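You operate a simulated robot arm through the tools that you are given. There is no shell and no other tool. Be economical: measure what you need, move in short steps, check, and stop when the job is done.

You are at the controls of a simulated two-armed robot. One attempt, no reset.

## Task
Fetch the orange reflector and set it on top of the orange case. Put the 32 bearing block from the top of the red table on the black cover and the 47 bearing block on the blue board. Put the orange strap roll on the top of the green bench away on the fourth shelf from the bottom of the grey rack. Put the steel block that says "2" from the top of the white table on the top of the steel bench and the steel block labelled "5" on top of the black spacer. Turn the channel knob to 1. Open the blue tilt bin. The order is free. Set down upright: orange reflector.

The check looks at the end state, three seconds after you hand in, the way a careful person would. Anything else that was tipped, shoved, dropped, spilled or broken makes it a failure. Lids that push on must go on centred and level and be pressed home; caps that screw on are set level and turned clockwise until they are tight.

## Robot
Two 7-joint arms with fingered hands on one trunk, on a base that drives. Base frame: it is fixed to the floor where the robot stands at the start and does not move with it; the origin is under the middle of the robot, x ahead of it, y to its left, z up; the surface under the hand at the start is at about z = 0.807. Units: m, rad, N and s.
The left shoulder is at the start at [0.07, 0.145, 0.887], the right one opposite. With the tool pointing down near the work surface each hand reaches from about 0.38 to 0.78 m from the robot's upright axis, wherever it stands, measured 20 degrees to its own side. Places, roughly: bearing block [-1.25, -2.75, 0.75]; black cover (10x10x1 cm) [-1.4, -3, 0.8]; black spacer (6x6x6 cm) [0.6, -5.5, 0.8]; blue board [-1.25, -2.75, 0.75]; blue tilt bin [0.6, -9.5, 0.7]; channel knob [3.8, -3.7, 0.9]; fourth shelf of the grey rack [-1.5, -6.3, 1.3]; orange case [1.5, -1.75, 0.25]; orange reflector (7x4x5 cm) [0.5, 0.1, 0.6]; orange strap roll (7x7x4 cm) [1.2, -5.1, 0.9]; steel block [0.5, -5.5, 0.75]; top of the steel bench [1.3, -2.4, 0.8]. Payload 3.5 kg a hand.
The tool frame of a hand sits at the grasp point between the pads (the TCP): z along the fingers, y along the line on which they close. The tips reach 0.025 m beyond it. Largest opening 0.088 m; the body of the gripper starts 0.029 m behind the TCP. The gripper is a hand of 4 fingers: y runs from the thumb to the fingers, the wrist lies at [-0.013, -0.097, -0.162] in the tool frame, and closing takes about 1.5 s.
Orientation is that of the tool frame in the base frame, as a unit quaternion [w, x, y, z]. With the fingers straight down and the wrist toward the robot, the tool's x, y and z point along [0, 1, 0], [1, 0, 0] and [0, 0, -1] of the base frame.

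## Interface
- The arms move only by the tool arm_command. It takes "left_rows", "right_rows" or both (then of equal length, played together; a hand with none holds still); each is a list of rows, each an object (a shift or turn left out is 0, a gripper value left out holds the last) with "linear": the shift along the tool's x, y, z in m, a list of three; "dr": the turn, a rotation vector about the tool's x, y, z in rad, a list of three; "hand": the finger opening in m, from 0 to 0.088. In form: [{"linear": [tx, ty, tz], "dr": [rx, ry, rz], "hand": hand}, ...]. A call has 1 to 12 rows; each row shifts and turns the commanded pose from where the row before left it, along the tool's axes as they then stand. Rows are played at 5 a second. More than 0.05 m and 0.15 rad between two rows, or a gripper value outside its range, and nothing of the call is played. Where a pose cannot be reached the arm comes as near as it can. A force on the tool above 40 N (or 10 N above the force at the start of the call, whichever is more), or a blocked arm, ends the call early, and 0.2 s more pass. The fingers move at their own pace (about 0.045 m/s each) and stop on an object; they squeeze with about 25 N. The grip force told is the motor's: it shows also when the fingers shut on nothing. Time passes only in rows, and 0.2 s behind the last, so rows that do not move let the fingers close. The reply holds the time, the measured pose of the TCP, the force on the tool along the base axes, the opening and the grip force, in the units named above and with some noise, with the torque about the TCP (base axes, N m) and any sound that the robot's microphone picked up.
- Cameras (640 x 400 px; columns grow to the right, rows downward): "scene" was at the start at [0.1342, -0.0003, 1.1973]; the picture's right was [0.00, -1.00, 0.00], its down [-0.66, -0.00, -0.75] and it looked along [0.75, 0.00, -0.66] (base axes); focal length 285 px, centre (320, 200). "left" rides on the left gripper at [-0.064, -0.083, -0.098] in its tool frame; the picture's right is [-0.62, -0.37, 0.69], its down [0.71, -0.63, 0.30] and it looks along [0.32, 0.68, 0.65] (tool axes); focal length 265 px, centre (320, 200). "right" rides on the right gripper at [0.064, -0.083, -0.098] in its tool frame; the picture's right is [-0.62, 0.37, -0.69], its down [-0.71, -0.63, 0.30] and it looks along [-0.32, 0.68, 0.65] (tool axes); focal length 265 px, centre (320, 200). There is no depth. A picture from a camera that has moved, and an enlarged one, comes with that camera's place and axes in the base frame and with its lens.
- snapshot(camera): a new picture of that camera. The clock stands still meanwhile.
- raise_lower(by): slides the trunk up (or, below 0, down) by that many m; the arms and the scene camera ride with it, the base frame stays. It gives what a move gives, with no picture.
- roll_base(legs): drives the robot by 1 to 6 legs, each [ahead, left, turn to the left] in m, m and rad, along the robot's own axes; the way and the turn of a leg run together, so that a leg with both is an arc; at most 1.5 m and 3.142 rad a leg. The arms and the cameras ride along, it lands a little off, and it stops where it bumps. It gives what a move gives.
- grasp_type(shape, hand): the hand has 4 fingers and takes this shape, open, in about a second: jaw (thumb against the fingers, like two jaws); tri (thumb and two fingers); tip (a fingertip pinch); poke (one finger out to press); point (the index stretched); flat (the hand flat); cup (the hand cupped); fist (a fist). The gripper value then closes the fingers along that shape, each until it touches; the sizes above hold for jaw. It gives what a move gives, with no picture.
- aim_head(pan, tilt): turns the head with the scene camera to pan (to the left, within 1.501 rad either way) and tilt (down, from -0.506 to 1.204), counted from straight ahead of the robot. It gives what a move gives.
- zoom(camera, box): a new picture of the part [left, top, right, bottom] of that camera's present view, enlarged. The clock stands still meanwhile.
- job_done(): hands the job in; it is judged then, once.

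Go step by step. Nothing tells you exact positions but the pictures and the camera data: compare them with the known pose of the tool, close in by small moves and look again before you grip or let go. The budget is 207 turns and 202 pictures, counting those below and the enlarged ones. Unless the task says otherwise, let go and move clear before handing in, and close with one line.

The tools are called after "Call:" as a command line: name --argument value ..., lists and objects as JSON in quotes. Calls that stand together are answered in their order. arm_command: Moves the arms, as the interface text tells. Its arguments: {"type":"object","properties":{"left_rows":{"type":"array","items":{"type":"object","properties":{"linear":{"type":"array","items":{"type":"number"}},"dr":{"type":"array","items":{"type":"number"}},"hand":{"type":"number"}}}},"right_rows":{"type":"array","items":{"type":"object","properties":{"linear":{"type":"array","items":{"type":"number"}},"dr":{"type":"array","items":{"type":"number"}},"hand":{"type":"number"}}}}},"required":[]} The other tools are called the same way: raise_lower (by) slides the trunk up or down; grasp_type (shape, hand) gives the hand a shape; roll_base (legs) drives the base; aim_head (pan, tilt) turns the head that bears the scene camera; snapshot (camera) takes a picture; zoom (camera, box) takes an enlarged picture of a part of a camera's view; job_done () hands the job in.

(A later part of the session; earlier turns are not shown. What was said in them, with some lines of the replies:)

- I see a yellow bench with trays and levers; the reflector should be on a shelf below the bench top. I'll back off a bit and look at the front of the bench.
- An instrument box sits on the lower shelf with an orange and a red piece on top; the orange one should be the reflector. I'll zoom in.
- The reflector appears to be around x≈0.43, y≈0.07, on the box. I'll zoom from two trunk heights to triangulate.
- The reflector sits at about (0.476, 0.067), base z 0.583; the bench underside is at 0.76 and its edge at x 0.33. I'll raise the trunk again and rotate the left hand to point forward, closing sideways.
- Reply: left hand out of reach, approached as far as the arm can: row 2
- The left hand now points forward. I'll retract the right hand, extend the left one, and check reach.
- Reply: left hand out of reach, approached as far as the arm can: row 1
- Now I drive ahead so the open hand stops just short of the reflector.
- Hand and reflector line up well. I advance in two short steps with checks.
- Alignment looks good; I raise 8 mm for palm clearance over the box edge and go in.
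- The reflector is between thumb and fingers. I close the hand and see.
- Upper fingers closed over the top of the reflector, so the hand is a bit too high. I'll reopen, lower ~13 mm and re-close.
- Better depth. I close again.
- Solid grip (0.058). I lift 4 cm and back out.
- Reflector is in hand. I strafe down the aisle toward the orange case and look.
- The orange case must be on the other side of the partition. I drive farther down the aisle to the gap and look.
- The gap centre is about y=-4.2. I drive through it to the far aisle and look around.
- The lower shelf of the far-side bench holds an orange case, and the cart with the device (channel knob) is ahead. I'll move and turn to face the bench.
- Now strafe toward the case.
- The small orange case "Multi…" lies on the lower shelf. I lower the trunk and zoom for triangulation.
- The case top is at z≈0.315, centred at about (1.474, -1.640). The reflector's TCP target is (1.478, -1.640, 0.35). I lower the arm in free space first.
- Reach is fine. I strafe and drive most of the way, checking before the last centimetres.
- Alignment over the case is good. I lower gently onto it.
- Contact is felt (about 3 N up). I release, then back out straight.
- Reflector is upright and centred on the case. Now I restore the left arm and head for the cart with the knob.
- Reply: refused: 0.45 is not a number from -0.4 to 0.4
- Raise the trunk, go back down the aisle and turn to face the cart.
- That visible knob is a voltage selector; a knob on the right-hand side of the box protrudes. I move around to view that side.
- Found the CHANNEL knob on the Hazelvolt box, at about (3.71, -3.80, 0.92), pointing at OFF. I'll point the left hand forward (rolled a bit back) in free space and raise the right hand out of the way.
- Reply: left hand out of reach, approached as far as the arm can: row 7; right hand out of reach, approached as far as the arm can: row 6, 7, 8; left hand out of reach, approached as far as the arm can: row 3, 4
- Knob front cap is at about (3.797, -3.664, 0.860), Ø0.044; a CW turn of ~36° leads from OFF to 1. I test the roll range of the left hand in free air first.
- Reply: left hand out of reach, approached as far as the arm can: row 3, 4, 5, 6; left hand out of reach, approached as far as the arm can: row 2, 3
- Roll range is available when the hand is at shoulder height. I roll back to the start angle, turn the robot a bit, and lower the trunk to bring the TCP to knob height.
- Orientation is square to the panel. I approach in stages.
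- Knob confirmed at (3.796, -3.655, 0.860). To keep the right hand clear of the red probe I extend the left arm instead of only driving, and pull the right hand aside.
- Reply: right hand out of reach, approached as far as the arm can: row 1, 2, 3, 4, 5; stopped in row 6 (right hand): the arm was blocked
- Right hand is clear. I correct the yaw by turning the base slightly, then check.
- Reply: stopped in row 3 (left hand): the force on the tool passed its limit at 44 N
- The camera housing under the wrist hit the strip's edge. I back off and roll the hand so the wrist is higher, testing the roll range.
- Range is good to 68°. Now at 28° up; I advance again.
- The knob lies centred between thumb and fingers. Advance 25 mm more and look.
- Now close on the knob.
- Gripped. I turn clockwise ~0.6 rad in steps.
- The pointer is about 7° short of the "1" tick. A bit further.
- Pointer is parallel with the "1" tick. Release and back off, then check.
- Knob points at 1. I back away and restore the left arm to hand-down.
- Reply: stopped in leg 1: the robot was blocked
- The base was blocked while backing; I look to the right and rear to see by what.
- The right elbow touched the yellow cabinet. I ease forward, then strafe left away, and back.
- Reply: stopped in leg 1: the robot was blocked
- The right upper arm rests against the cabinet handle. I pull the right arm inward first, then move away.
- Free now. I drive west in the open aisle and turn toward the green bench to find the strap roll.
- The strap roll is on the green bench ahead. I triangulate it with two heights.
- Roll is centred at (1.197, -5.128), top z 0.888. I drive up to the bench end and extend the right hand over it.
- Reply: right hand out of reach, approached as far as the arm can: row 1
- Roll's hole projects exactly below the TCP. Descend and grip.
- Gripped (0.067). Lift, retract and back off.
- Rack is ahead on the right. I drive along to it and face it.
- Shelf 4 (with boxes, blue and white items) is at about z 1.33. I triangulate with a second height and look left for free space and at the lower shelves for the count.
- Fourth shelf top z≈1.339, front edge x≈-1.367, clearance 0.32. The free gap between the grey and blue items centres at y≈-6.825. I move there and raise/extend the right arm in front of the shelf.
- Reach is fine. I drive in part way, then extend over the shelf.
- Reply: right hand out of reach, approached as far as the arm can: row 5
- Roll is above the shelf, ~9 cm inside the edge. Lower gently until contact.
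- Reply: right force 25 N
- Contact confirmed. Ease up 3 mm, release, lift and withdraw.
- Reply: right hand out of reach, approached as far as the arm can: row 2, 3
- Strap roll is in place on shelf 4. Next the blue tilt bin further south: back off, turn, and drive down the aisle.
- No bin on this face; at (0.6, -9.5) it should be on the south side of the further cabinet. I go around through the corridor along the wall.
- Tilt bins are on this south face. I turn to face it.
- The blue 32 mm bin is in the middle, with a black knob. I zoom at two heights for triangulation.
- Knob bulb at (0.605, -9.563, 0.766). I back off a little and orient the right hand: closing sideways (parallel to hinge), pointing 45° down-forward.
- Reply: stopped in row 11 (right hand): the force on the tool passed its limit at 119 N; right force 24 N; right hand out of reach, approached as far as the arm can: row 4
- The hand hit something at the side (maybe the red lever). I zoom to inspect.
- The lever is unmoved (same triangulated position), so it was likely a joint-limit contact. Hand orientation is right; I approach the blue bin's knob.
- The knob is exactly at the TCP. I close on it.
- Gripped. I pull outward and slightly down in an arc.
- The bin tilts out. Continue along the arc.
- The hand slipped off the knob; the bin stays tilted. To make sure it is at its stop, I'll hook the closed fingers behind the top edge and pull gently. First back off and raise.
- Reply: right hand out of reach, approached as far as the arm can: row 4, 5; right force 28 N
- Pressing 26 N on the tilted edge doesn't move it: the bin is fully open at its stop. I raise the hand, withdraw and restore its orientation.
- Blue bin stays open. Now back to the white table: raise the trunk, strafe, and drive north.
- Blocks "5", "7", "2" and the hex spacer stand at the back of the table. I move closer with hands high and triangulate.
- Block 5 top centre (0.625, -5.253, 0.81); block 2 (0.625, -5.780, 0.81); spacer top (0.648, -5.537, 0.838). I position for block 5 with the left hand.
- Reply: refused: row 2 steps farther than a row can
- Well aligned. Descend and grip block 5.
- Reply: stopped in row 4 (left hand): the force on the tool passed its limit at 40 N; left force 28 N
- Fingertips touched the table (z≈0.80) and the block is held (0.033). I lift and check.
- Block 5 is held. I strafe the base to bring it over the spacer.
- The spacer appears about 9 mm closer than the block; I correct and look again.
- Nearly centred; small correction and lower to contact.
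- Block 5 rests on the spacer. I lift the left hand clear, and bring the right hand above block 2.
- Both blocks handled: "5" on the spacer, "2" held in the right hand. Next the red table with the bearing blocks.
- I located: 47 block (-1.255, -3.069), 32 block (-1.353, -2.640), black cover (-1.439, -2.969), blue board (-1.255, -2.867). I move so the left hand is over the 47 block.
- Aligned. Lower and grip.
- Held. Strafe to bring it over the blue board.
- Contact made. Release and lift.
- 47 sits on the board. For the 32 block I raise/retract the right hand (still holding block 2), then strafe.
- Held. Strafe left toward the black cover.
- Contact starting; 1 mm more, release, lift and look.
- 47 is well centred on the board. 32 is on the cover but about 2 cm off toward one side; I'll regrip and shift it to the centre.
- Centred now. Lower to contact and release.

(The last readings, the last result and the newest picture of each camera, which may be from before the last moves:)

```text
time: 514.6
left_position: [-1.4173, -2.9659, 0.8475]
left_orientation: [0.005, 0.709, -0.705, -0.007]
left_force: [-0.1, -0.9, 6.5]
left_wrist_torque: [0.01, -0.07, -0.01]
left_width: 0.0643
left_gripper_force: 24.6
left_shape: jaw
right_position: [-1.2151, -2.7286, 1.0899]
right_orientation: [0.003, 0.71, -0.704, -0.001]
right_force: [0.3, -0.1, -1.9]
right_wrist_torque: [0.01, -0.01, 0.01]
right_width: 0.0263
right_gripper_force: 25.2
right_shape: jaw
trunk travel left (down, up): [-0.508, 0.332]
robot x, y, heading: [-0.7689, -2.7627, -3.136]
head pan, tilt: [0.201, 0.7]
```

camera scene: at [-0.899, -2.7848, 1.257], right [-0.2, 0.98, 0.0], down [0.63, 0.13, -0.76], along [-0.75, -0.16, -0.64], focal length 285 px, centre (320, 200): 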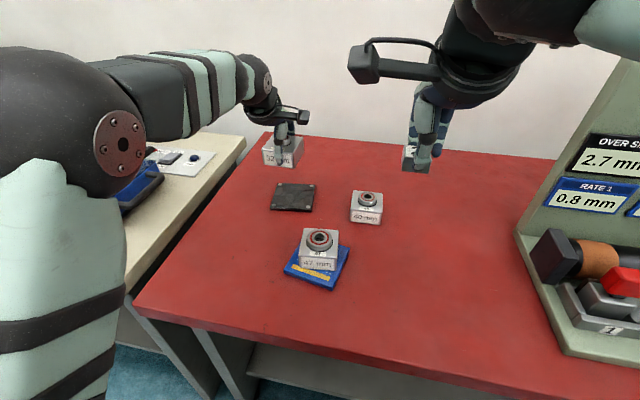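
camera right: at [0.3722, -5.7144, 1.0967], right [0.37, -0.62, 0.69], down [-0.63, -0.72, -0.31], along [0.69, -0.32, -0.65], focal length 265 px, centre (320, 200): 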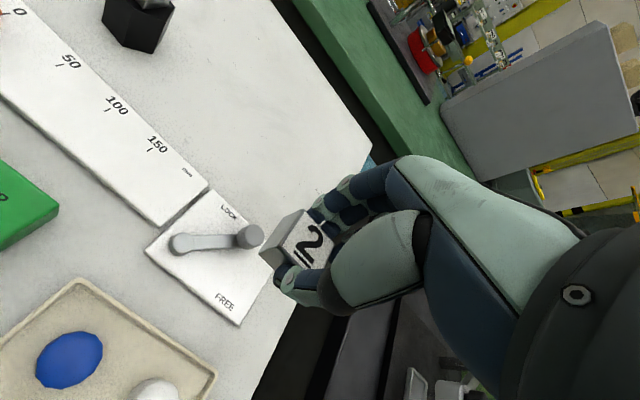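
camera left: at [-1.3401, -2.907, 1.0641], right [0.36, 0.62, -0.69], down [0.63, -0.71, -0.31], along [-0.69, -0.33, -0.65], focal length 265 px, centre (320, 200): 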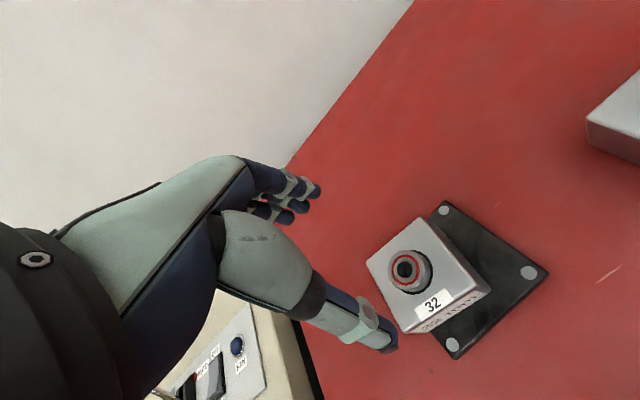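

Call:
arm_command --left_rows '[{}, {"hand": 0.075}, {"hand": 0.088}, {"hand": 0.088}, {"hand": 0.088}, {"hand": 0.088}, {"linear": [0, 0, -0.02]}, {"linear": [0, 0, -0.03]}, {"linear": [0, 0, -0.04]}, {"linear": [0, -0.03, -0.03]}, {"linear": [0, -0.04, 0]}, {}]'

Call:
zoom --camera "scene" --box '[220, 140, 420, 300]'

```text
time: 517.2
left_position: [-1.3463, -2.9645, 0.9605]
left_orientation: [0.002, 0.709, -0.705, -0.004]
left_force: [-0.7, -0.5, -0.2]
left_wrist_torque: [-0.02, 0.04, -0.01]
left_width: 0.0876
left_gripper_force: 0.0
left_shape: jaw
right_position: [-1.2175, -2.7283, 1.0898]
right_orientation: [0.001, 0.71, -0.705, 0.0]
right_force: [-0.8, -0.9, -1.7]
right_wrist_torque: [0.04, -0.01, 0.03]
right_width: 0.0264
right_gripper_force: 24.8
right_shape: jaw
trunk travel left (down, up): [-0.508, 0.332]
robot x, y, heading: [-0.7653, -2.7682, -3.136]
head pan, tilt: [0.201, 0.7]
```

```text
2.50 times, centred on (320, 220) of scene
camera zoom: at [-0.9005, -2.7849, 1.2568], right [-0.2, 0.98, 0.0], down [0.63, 0.13, -0.76], along [-0.75, -0.16, -0.65], focal length 713 px, centre (320, 150)
```

zoom: 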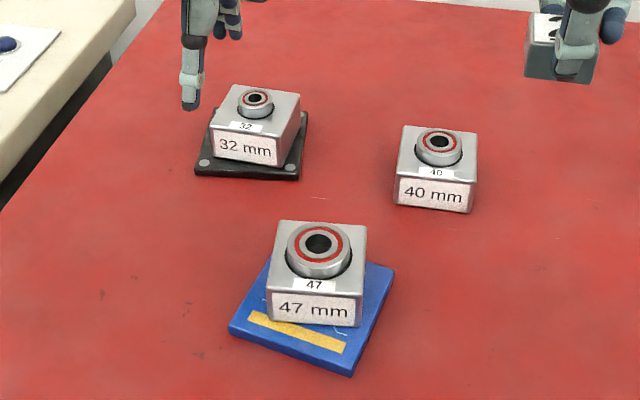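

All bearing blocks are placed. Now the last item: carry block 2 through the gap (driving backwards) to the steel bench.

Call:
roll_base --legs '[[-0.35, 0, -0.005], [0, 1.43, 0]]'

Call:
roll_base --legs '[[-1.4, 0, 0]]'

```text
time: 526.2
left_position: [-0.9762, -4.4141, 0.9615]
left_orientation: [0.002, 0.718, -0.696, -0.005]
left_force: [-0.6, -0.2, 0.1]
left_wrist_torque: [0.01, 0.01, 0.01]
left_width: 0.0879
left_gripper_force: 0.1
left_shape: jaw
right_position: [-0.8523, -4.1753, 1.0889]
right_orientation: [0.002, 0.718, -0.696, 0.0]
right_force: [-0.1, 0.0, -1.1]
right_wrist_torque: [-0.02, -0.02, -0.02]
right_width: 0.0265
right_gripper_force: 25.5
right_shape: jaw
trunk travel left (down, up): [-0.508, 0.332]
robot x, y, heading: [-0.4029, -4.2005, -3.113]
head pan, tilt: [0.201, 0.7]
```

```text
time: 533.1
left_position: [0.4103, -4.3757, 0.9623]
left_orientation: [0.002, 0.716, -0.698, -0.005]
left_force: [0.0, 0.1, -0.9]
left_wrist_torque: [0.01, 0.0, -0.03]
left_width: 0.0879
left_gripper_force: 0.0
left_shape: jaw
right_position: [0.5356, -4.1382, 1.0885]
right_orientation: [0.002, 0.716, -0.698, -0.001]
right_force: [-0.1, 0.3, -2.4]
right_wrist_torque: [0.0, 0.01, -0.02]
right_width: 0.0262
right_gripper_force: 25.3
right_shape: jaw
trunk travel left (down, up): [-0.508, 0.332]
robot x, y, heading: [0.9907, -4.166, -3.12]
head pan, tilt: [0.201, 0.7]
```

Call:
roll_base --legs '[[-1.4, 0, -0.02], [0, -0.9, 0], [0, -0.85, 0]]'

Call:
aim_head --pan 0 --tilt 0.55

Call:
snapshot --camera "scene"

```text
time: 548.5
left_position: [1.8247, -2.6132, 0.9607]
left_orientation: [-0.002, -0.704, 0.71, 0.005]
left_force: [0.0, -0.2, -0.4]
left_wrist_torque: [0.02, -0.01, 0.0]
left_width: 0.0876
left_gripper_force: 0.1
left_shape: jaw
right_position: [1.9571, -2.3785, 1.0887]
right_orientation: [-0.001, -0.706, 0.708, 0.0]
right_force: [0.1, 0.8, -0.9]
right_wrist_torque: [0.03, 0.02, -0.01]
right_width: 0.0262
right_gripper_force: 25.3
right_shape: jaw
trunk travel left (down, up): [-0.508, 0.332]
robot x, y, heading: [2.4059, -2.4185, 3.133]
head pan, tilt: [0.201, 0.7]
```

```text
time: 549.2
left_position: [1.8253, -2.613, 0.9622]
left_orientation: [-0.003, -0.704, 0.71, 0.005]
left_force: [0.5, 0.8, 0.2]
left_wrist_torque: [0.0, -0.02, 0.05]
left_width: 0.0875
left_gripper_force: 0.0
left_shape: jaw
right_position: [1.9568, -2.3786, 1.0893]
right_orientation: [-0.001, -0.705, 0.709, 0.0]
right_force: [-0.2, 0.3, -1.4]
right_wrist_torque: [0.03, 0.01, 0.0]
right_width: 0.0264
right_gripper_force: 25.1
right_shape: jaw
trunk travel left (down, up): [-0.508, 0.332]
robot x, y, heading: [2.407, -2.4257, 3.133]
head pan, tilt: [0.0, 0.55]
```

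```text
28 pictures are left
camera scene: at [2.2676, -2.4214, 1.2701], right [0.01, 1.0, 0.0], down [0.52, 0.0, -0.85], along [-0.85, 0.01, -0.52], focal length 285 px, centre (320, 200)
```

scene: 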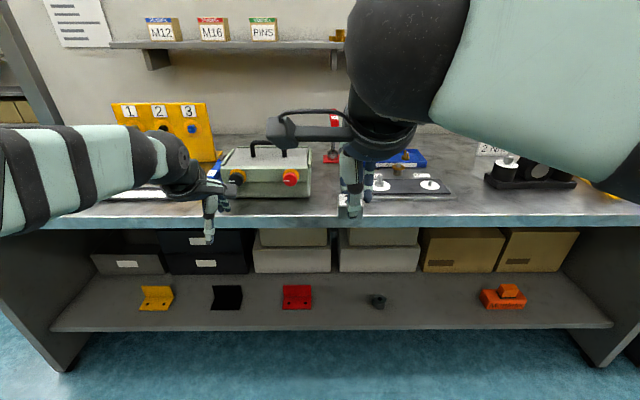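

The steel bench is ahead. I raise the trunk a bit and look for a free spot.

Call:
raise_lower --by 0.15

Call:
aim_head --pan -0.1 --tilt 0.6

Call:
snapshot --camera "scene"

Call:
snapshot --camera "right"

```text
time: 551.0
left_position: [1.8242, -2.6124, 1.1124]
left_orientation: [-0.002, -0.705, 0.709, 0.005]
left_force: [0.0, -0.1, -0.1]
left_wrist_torque: [0.01, -0.01, 0.0]
left_width: 0.0874
left_gripper_force: 0.2
left_shape: jaw
right_position: [1.9568, -2.3785, 1.2392]
right_orientation: [-0.001, -0.705, 0.709, 0.0]
right_force: [-0.1, -0.2, -2.5]
right_wrist_torque: [-0.03, -0.01, -0.01]
right_width: 0.0265
right_gripper_force: 25.1
right_shape: jaw
trunk travel left (down, up): [-0.658, 0.182]
robot x, y, heading: [2.4055, -2.421, 3.131]
head pan, tilt: [0.0, 0.55]
```

```text
time: 551.7
left_position: [1.8243, -2.6117, 1.1114]
left_orientation: [-0.003, -0.705, 0.709, 0.005]
left_force: [0.0, 0.2, -0.7]
left_wrist_torque: [-0.01, 0.01, 0.0]
left_width: 0.0876
left_gripper_force: 0.0
left_shape: jaw
right_position: [1.9583, -2.3785, 1.2388]
right_orientation: [-0.001, -0.705, 0.709, 0.0]
right_force: [0.4, 0.4, -1.6]
right_wrist_torque: [0.02, -0.04, -0.03]
right_width: 0.0265
right_gripper_force: 24.9
right_shape: jaw
trunk travel left (down, up): [-0.658, 0.182]
robot x, y, heading: [2.4025, -2.4249, 3.133]
head pan, tilt: [-0.099, 0.6]
```

```text
27 pictures are left
camera scene: at [2.2694, -2.4126, 1.4156], right [0.11, 0.99, 0.0], down [0.56, -0.06, -0.82], along [-0.82, 0.09, -0.57], focal length 285 px, centre (320, 200)
```

scene: 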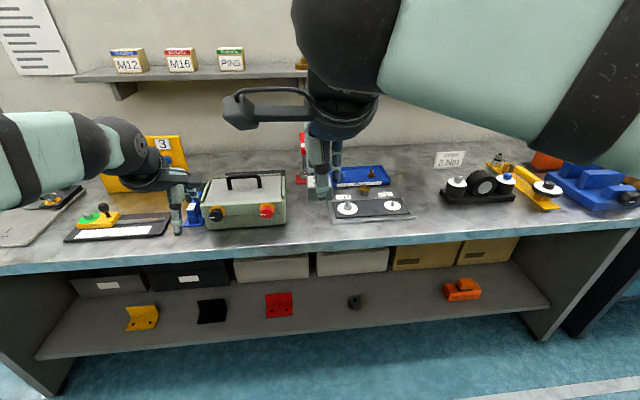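

```text
26 pictures are left
camera right: at [2.0405, -2.4419, 1.337], right [-0.36, 0.62, 0.69], down [0.63, 0.71, -0.31], along [-0.68, 0.33, -0.65], focal length 265 px, centre (320, 200)
```

right: 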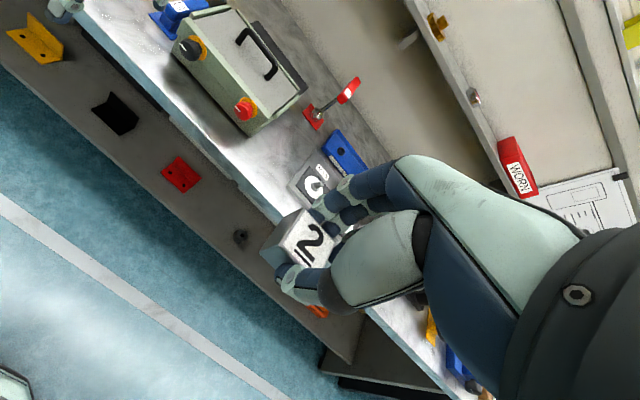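

A free spot lies between the toolbox and the plate, around (1.45, -2.364). I drive up and move the right hand over it.

Call:
roll_base --legs '[[0.44, -0.012, 0.008]]'

Call:
arm_command --right_rows '[{"linear": [0, 0.02, 0.04]}, {"linear": [0, 0.02, 0.04]}, {"linear": [0, 0.02, 0.04]}, {"linear": [0, 0.01, 0.04]}, {"linear": [0, 0, 0.04]}, {}]'

Call:
aim_head --pan 0 --tilt 0.8

Call:
snapshot --camera "scene"

Call:
snapshot --camera "right"

```text
time: 554.3
left_position: [1.3925, -2.5999, 1.1127]
left_orientation: [-0.004, -0.707, 0.707, 0.005]
left_force: [0.5, -0.3, -0.7]
left_wrist_torque: [-0.03, 0.03, 0.0]
left_width: 0.0875
left_gripper_force: 0.0
left_shape: jaw
right_position: [1.5232, -2.365, 1.24]
right_orientation: [-0.002, -0.707, 0.707, 0.001]
right_force: [0.3, 0.3, -1.4]
right_wrist_torque: [-0.01, -0.01, 0.0]
right_width: 0.0263
right_gripper_force: 25.2
right_shape: jaw
trunk travel left (down, up): [-0.658, 0.182]
robot x, y, heading: [1.9733, -2.4102, 3.135]
head pan, tilt: [-0.099, 0.6]
```

```text
time: 555.7
left_position: [1.3905, -2.6008, 1.1119]
left_orientation: [-0.003, -0.706, 0.708, 0.006]
left_force: [-0.4, -1.4, -0.4]
left_wrist_torque: [-0.01, -0.01, 0.01]
left_width: 0.0876
left_gripper_force: 0.1
left_shape: jaw
right_position: [1.4533, -2.3654, 1.0389]
right_orientation: [-0.001, -0.706, 0.708, -0.001]
right_force: [0.7, 0.4, -1.4]
right_wrist_torque: [0.02, 0.02, 0.0]
right_width: 0.0265
right_gripper_force: 25.2
right_shape: jaw
trunk travel left (down, up): [-0.658, 0.182]
robot x, y, heading: [1.973, -2.4079, 3.135]
head pan, tilt: [-0.099, 0.6]
```

```text
time: 556.4
left_position: [1.3903, -2.5996, 1.1123]
left_orientation: [-0.003, -0.707, 0.708, 0.005]
left_force: [-0.1, -0.4, -0.1]
left_wrist_torque: [-0.01, -0.02, 0.01]
left_width: 0.0878
left_gripper_force: 0.1
left_shape: jaw
right_position: [1.452, -2.3663, 1.0388]
right_orientation: [0.0, -0.706, 0.708, 0.0]
right_force: [0.0, -0.1, -0.7]
right_wrist_torque: [0.02, -0.01, 0.01]
right_width: 0.0261
right_gripper_force: 25.0
right_shape: jaw
trunk travel left (down, up): [-0.658, 0.182]
robot x, y, heading: [1.9738, -2.4071, 3.138]
head pan, tilt: [0.0, 0.799]
```

```text
25 pictures are left
camera scene: at [1.842, -2.407, 1.3988], right [0.01, 1.0, 0.0], down [0.72, 0.0, -0.7], along [-0.7, 0.0, -0.72], focal length 285 px, centre (320, 200)
```

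scene: 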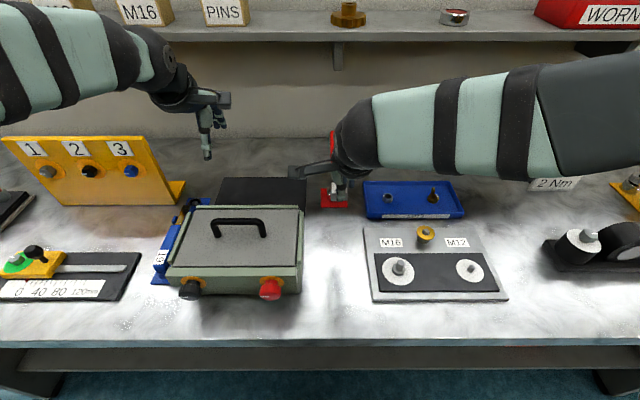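

```text
24 pictures are left
camera right: at [1.5357, -2.4302, 1.1371], right [-0.37, 0.62, 0.69], down [0.63, 0.71, -0.31], along [-0.69, 0.32, -0.65], focal length 265 px, centre (320, 200)
```

right: 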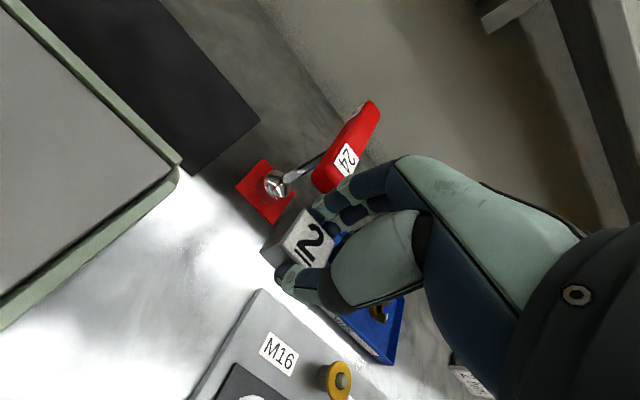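

The spot is clear. I pull slightly toward the front edge and lower in stages.

Call:
arm_command --right_rows '[{"linear": [0, -0.02, 0.03]}, {"linear": [0, -0.02, 0.04]}, {"linear": [0, 0, 0.04]}, {"linear": [0, 0, 0.03]}, {}]'

Call:
snapshot --camera "right"

Call:
zoom --camera "scene" --box '[260, 160, 420, 310]'

```text
time: 557.6
left_position: [1.3915, -2.5996, 1.1134]
left_orientation: [-0.003, -0.706, 0.708, 0.005]
left_force: [0.1, -0.1, -0.3]
left_wrist_torque: [0.01, 0.03, 0.0]
left_width: 0.0875
left_gripper_force: 0.0
left_shape: jaw
right_position: [1.4927, -2.3674, 0.8996]
right_orientation: [-0.003, -0.707, 0.708, 0.001]
right_force: [0.7, 1.4, -2.1]
right_wrist_torque: [-0.01, 0.03, 0.02]
right_width: 0.0265
right_gripper_force: 24.6
right_shape: jaw
trunk travel left (down, up): [-0.658, 0.182]
robot x, y, heading: [1.9737, -2.4086, 3.14]
head pan, tilt: [0.0, 0.799]
```

```text
23 pictures are left
camera right: at [1.5761, -2.4308, 0.997], right [-0.37, 0.62, 0.69], down [0.63, 0.71, -0.31], along [-0.69, 0.32, -0.65], focal length 265 px, centre (320, 200)
```

right: 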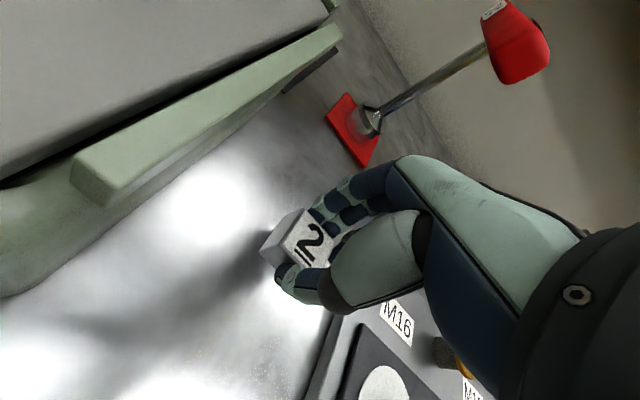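

```text
2.67 times, centred on (340, 235) of scene
camera zoom: at [1.8427, -2.4069, 1.3988], right [0.0, 1.0, 0.0], down [0.72, 0.0, -0.7], along [-0.7, 0.0, -0.72], focal length 761 px, centre (267, 107)
```

zoom: 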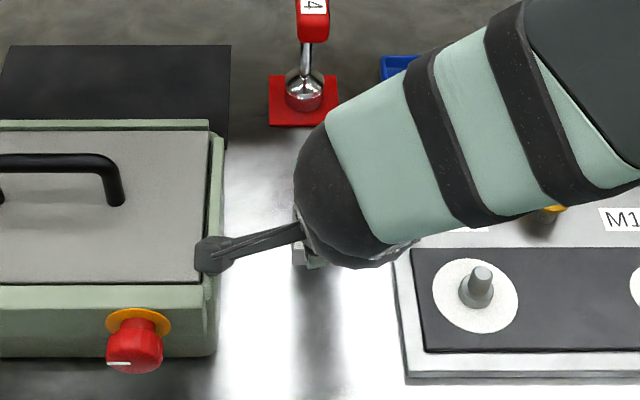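

The wrist camera boom passes near the toolbox; I shift 2 cm right and continue down in small steps.

Call:
arm_command --right_rows '[{"linear": [-0.02, 0, 0]}, {"linear": [0, 0, 0.02]}, {"linear": [0, 0, 0.015]}, {}]'

Call:
zoom --camera "scene" --box '[260, 160, 420, 310]'

Call:
arm_command --right_rows '[{"linear": [0, 0, 0.006]}, {"linear": [0, 0, 0.004]}, {}]'

```text
time: 558.5
left_position: [1.3959, -2.5995, 1.1154]
left_orientation: [-0.004, -0.705, 0.709, 0.005]
left_force: [0.2, 0.2, 0.3]
left_wrist_torque: [0.02, -0.02, -0.02]
left_width: 0.0878
left_gripper_force: 0.1
left_shape: jaw
right_position: [1.4891, -2.3474, 0.8779]
right_orientation: [-0.016, -0.705, 0.709, 0.009]
right_force: [10.4, 0.9, 30.0]
right_wrist_torque: [0.05, -0.31, 0.0]
right_width: 0.0296
right_gripper_force: 25.0
right_shape: jaw
trunk travel left (down, up): [-0.658, 0.182]
robot x, y, heading: [1.9729, -2.4068, 3.132]
head pan, tilt: [0.0, 0.799]
stopped in row 4 (right hand): the force on the tool passed its limit at 50 N (the readings are from after the stop); the commanded pose is now the measured one
```

```text
2.67 times, centred on (340, 235) of scene
camera zoom: at [1.8481, -2.4069, 1.3997], right [0.01, 1.0, 0.0], down [0.71, 0.0, -0.7], along [-0.7, 0.0, -0.71], focal length 761 px, centre (267, 107)
```

zoom: 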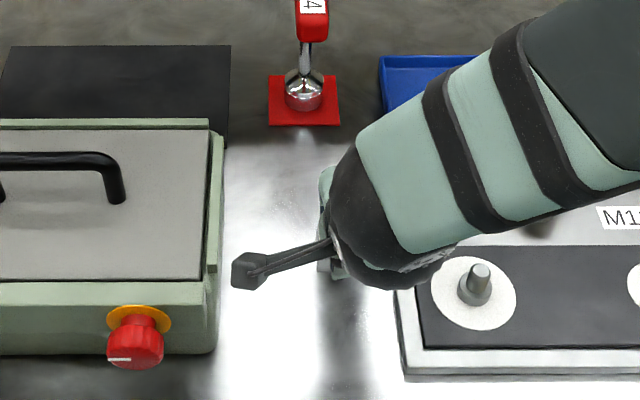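

```text
time: 558.8
left_position: [1.3955, -2.5996, 1.1145]
left_orientation: [-0.003, -0.706, 0.708, 0.005]
left_force: [0.7, -0.1, -1.4]
left_wrist_torque: [-0.01, -0.02, 0.0]
left_width: 0.0874
left_gripper_force: 0.1
left_shape: jaw
right_position: [1.4846, -2.3467, 0.877]
right_orientation: [-0.02, -0.705, 0.709, 0.012]
right_force: [6.4, -0.1, 22.9]
right_wrist_torque: [0.03, -0.2, -0.01]
right_width: 0.0292
right_gripper_force: 25.0
right_shape: jaw
trunk travel left (down, up): [-0.658, 0.182]
robot x, y, heading: [1.9729, -2.4114, 3.133]
head pan, tilt: [0.0, 0.799]
stopped in row 1 (right hand): the force on the tool passed its limit at 47 N (the readings are from after the stop); the commanded pose is now the measured one
```

The bench is reached (TCP 0.877, force up). I ease up a few mm and look at the block before releasing.

Call:
arm_command --right_rows '[{"linear": [0, 0, -0.003]}, {}]'

Call:
snapshot --camera "right"

```text
time: 559.4
left_position: [1.3927, -2.6005, 1.1132]
left_orientation: [-0.002, -0.707, 0.707, 0.006]
left_force: [-0.4, 0.8, 0.2]
left_wrist_torque: [0.0, 0.03, 0.0]
left_width: 0.0877
left_gripper_force: 0.1
left_shape: jaw
right_position: [1.4842, -2.3465, 0.8774]
right_orientation: [-0.017, -0.704, 0.71, 0.01]
right_force: [2.1, -0.5, 13.7]
right_wrist_torque: [0.01, -0.08, 0.01]
right_width: 0.0292
right_gripper_force: 25.1
right_shape: jaw
trunk travel left (down, up): [-0.658, 0.182]
robot x, y, heading: [1.972, -2.405, 3.137]
head pan, tilt: [0.0, 0.799]
```

```text
20 pictures are left
camera right: at [1.5708, -2.4102, 0.9728], right [-0.34, 0.63, 0.7], down [0.62, 0.71, -0.34], along [-0.71, 0.32, -0.63], focal length 265 px, centre (320, 200)
```

right: 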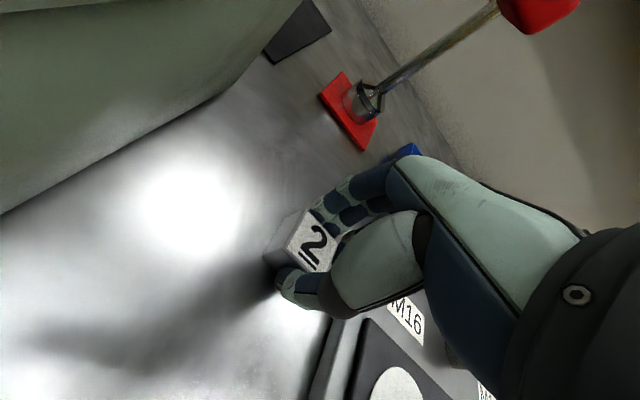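

Call:
arm_command --right_rows '[{"linear": [0, 0, -0.002]}, {}, {"hand": 0.035}, {"hand": 0.045}, {"hand": 0.06}, {"hand": 0.08}, {"hand": 0.088}, {"hand": 0.088}, {"hand": 0.088}]'

Call:
snapshot --camera "right"

```text
time: 561.4
left_position: [1.3905, -2.5993, 1.112]
left_orientation: [-0.002, -0.706, 0.709, 0.005]
left_force: [-0.1, 0.1, -0.7]
left_wrist_torque: [0.0, 0.03, -0.02]
left_width: 0.0875
left_gripper_force: 0.2
left_shape: jaw
right_position: [1.4816, -2.3472, 0.879]
right_orientation: [-0.016, -0.704, 0.71, 0.009]
right_force: [0.0, 0.5, 1.2]
right_wrist_torque: [-0.01, -0.02, 0.0]
right_width: 0.0876
right_gripper_force: 0.1
right_shape: jaw
trunk travel left (down, up): [-0.658, 0.182]
robot x, y, heading: [1.9708, -2.408, 3.137]
head pan, tilt: [0.0, 0.799]
```

```text
19 pictures are left
camera right: at [1.5688, -2.4101, 0.9739], right [-0.34, 0.63, 0.7], down [0.62, 0.71, -0.33], along [-0.7, 0.32, -0.63], focal length 265 px, centre (320, 200)
```

right: 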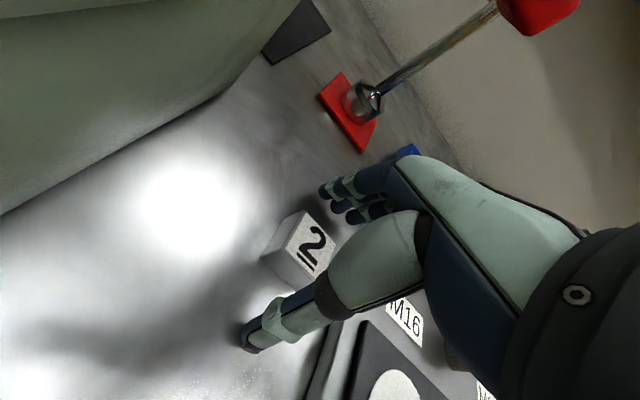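

Block 2 stands on the bench. I raise the hand clear and back away, then check.

Call:
arm_command --right_rows '[{"linear": [0, 0, -0.02]}, {"linear": [0, 0, -0.03]}, {"linear": [0, 0, -0.04]}, {"linear": [0, 0, -0.04]}, {"linear": [0, 0, -0.04]}, {}]'

Call:
roll_base --legs '[[-0.4, 0, 0]]'

Call:
aim_head --pan 0 --tilt 0.65

Call:
snapshot --camera "scene"

```text
time: 562.8
left_position: [1.3899, -2.5988, 1.1118]
left_orientation: [-0.003, -0.706, 0.708, 0.005]
left_force: [-0.4, 0.0, 0.7]
left_wrist_torque: [-0.01, -0.01, 0.01]
left_width: 0.0877
left_gripper_force: 0.0
left_shape: jaw
right_position: [1.4883, -2.3425, 1.0467]
right_orientation: [-0.017, -0.705, 0.709, 0.008]
right_force: [-1.6, 0.1, 0.0]
right_wrist_torque: [0.02, 0.03, 0.01]
right_width: 0.0878
right_gripper_force: 0.0
right_shape: jaw
trunk travel left (down, up): [-0.658, 0.182]
robot x, y, heading: [1.9771, -2.4059, 3.136]
head pan, tilt: [0.0, 0.799]
```

```text
time: 565.3
left_position: [1.7829, -2.6023, 1.1112]
left_orientation: [-0.002, -0.706, 0.708, 0.004]
left_force: [-0.3, -0.2, 0.0]
left_wrist_torque: [0.0, 0.01, 0.01]
left_width: 0.0878
left_gripper_force: 0.0
left_shape: jaw
right_position: [1.8826, -2.3464, 1.0466]
right_orientation: [-0.016, -0.705, 0.709, 0.008]
right_force: [-0.1, 0.9, -0.4]
right_wrist_torque: [0.03, 0.03, 0.0]
right_width: 0.0875
right_gripper_force: 0.0
right_shape: jaw
trunk travel left (down, up): [-0.658, 0.182]
robot x, y, heading: [2.3675, -2.4075, 3.142]
head pan, tilt: [0.0, 0.799]
```

```text
time: 566.0
left_position: [1.7855, -2.6024, 1.1128]
left_orientation: [-0.002, -0.707, 0.708, 0.006]
left_force: [0.8, 0.0, 0.8]
left_wrist_torque: [-0.01, -0.01, -0.01]
left_width: 0.088
left_gripper_force: 0.1
left_shape: jaw
right_position: [1.8832, -2.3453, 1.0481]
right_orientation: [-0.017, -0.705, 0.709, 0.01]
right_force: [-0.5, -0.3, -0.2]
right_wrist_torque: [0.01, -0.01, -0.02]
right_width: 0.0876
right_gripper_force: 0.1
right_shape: jaw
trunk travel left (down, up): [-0.658, 0.182]
robot x, y, heading: [2.3669, -2.4082, 3.14]
head pan, tilt: [0.0, 0.649]
```

```text
18 pictures are left
camera scene: at [2.2307, -2.4089, 1.4114], right [0.0, 1.0, 0.0], down [0.6, 0.0, -0.8], along [-0.8, 0.0, -0.6], focal length 285 px, centre (320, 200)
```

scene: 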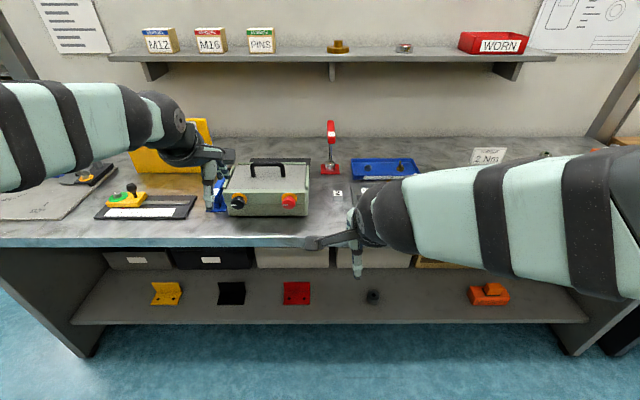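

Block 2 stands flat on the steel bench, the reflector is still upright on the case, and every other item was checked when I placed it. I hand in.

Call:
job_done

```text
The job is handed in.
```

Every item on the list was carried out, and the job is handed in. Along the way an elbow bumped the yellow cabinet, the wrist camera touched the cart's strip, and the right hand hit something by the tilt-bin cabinet; nothing I looked at afterwards seemed to have moved, though I took no second look at the cart strip.
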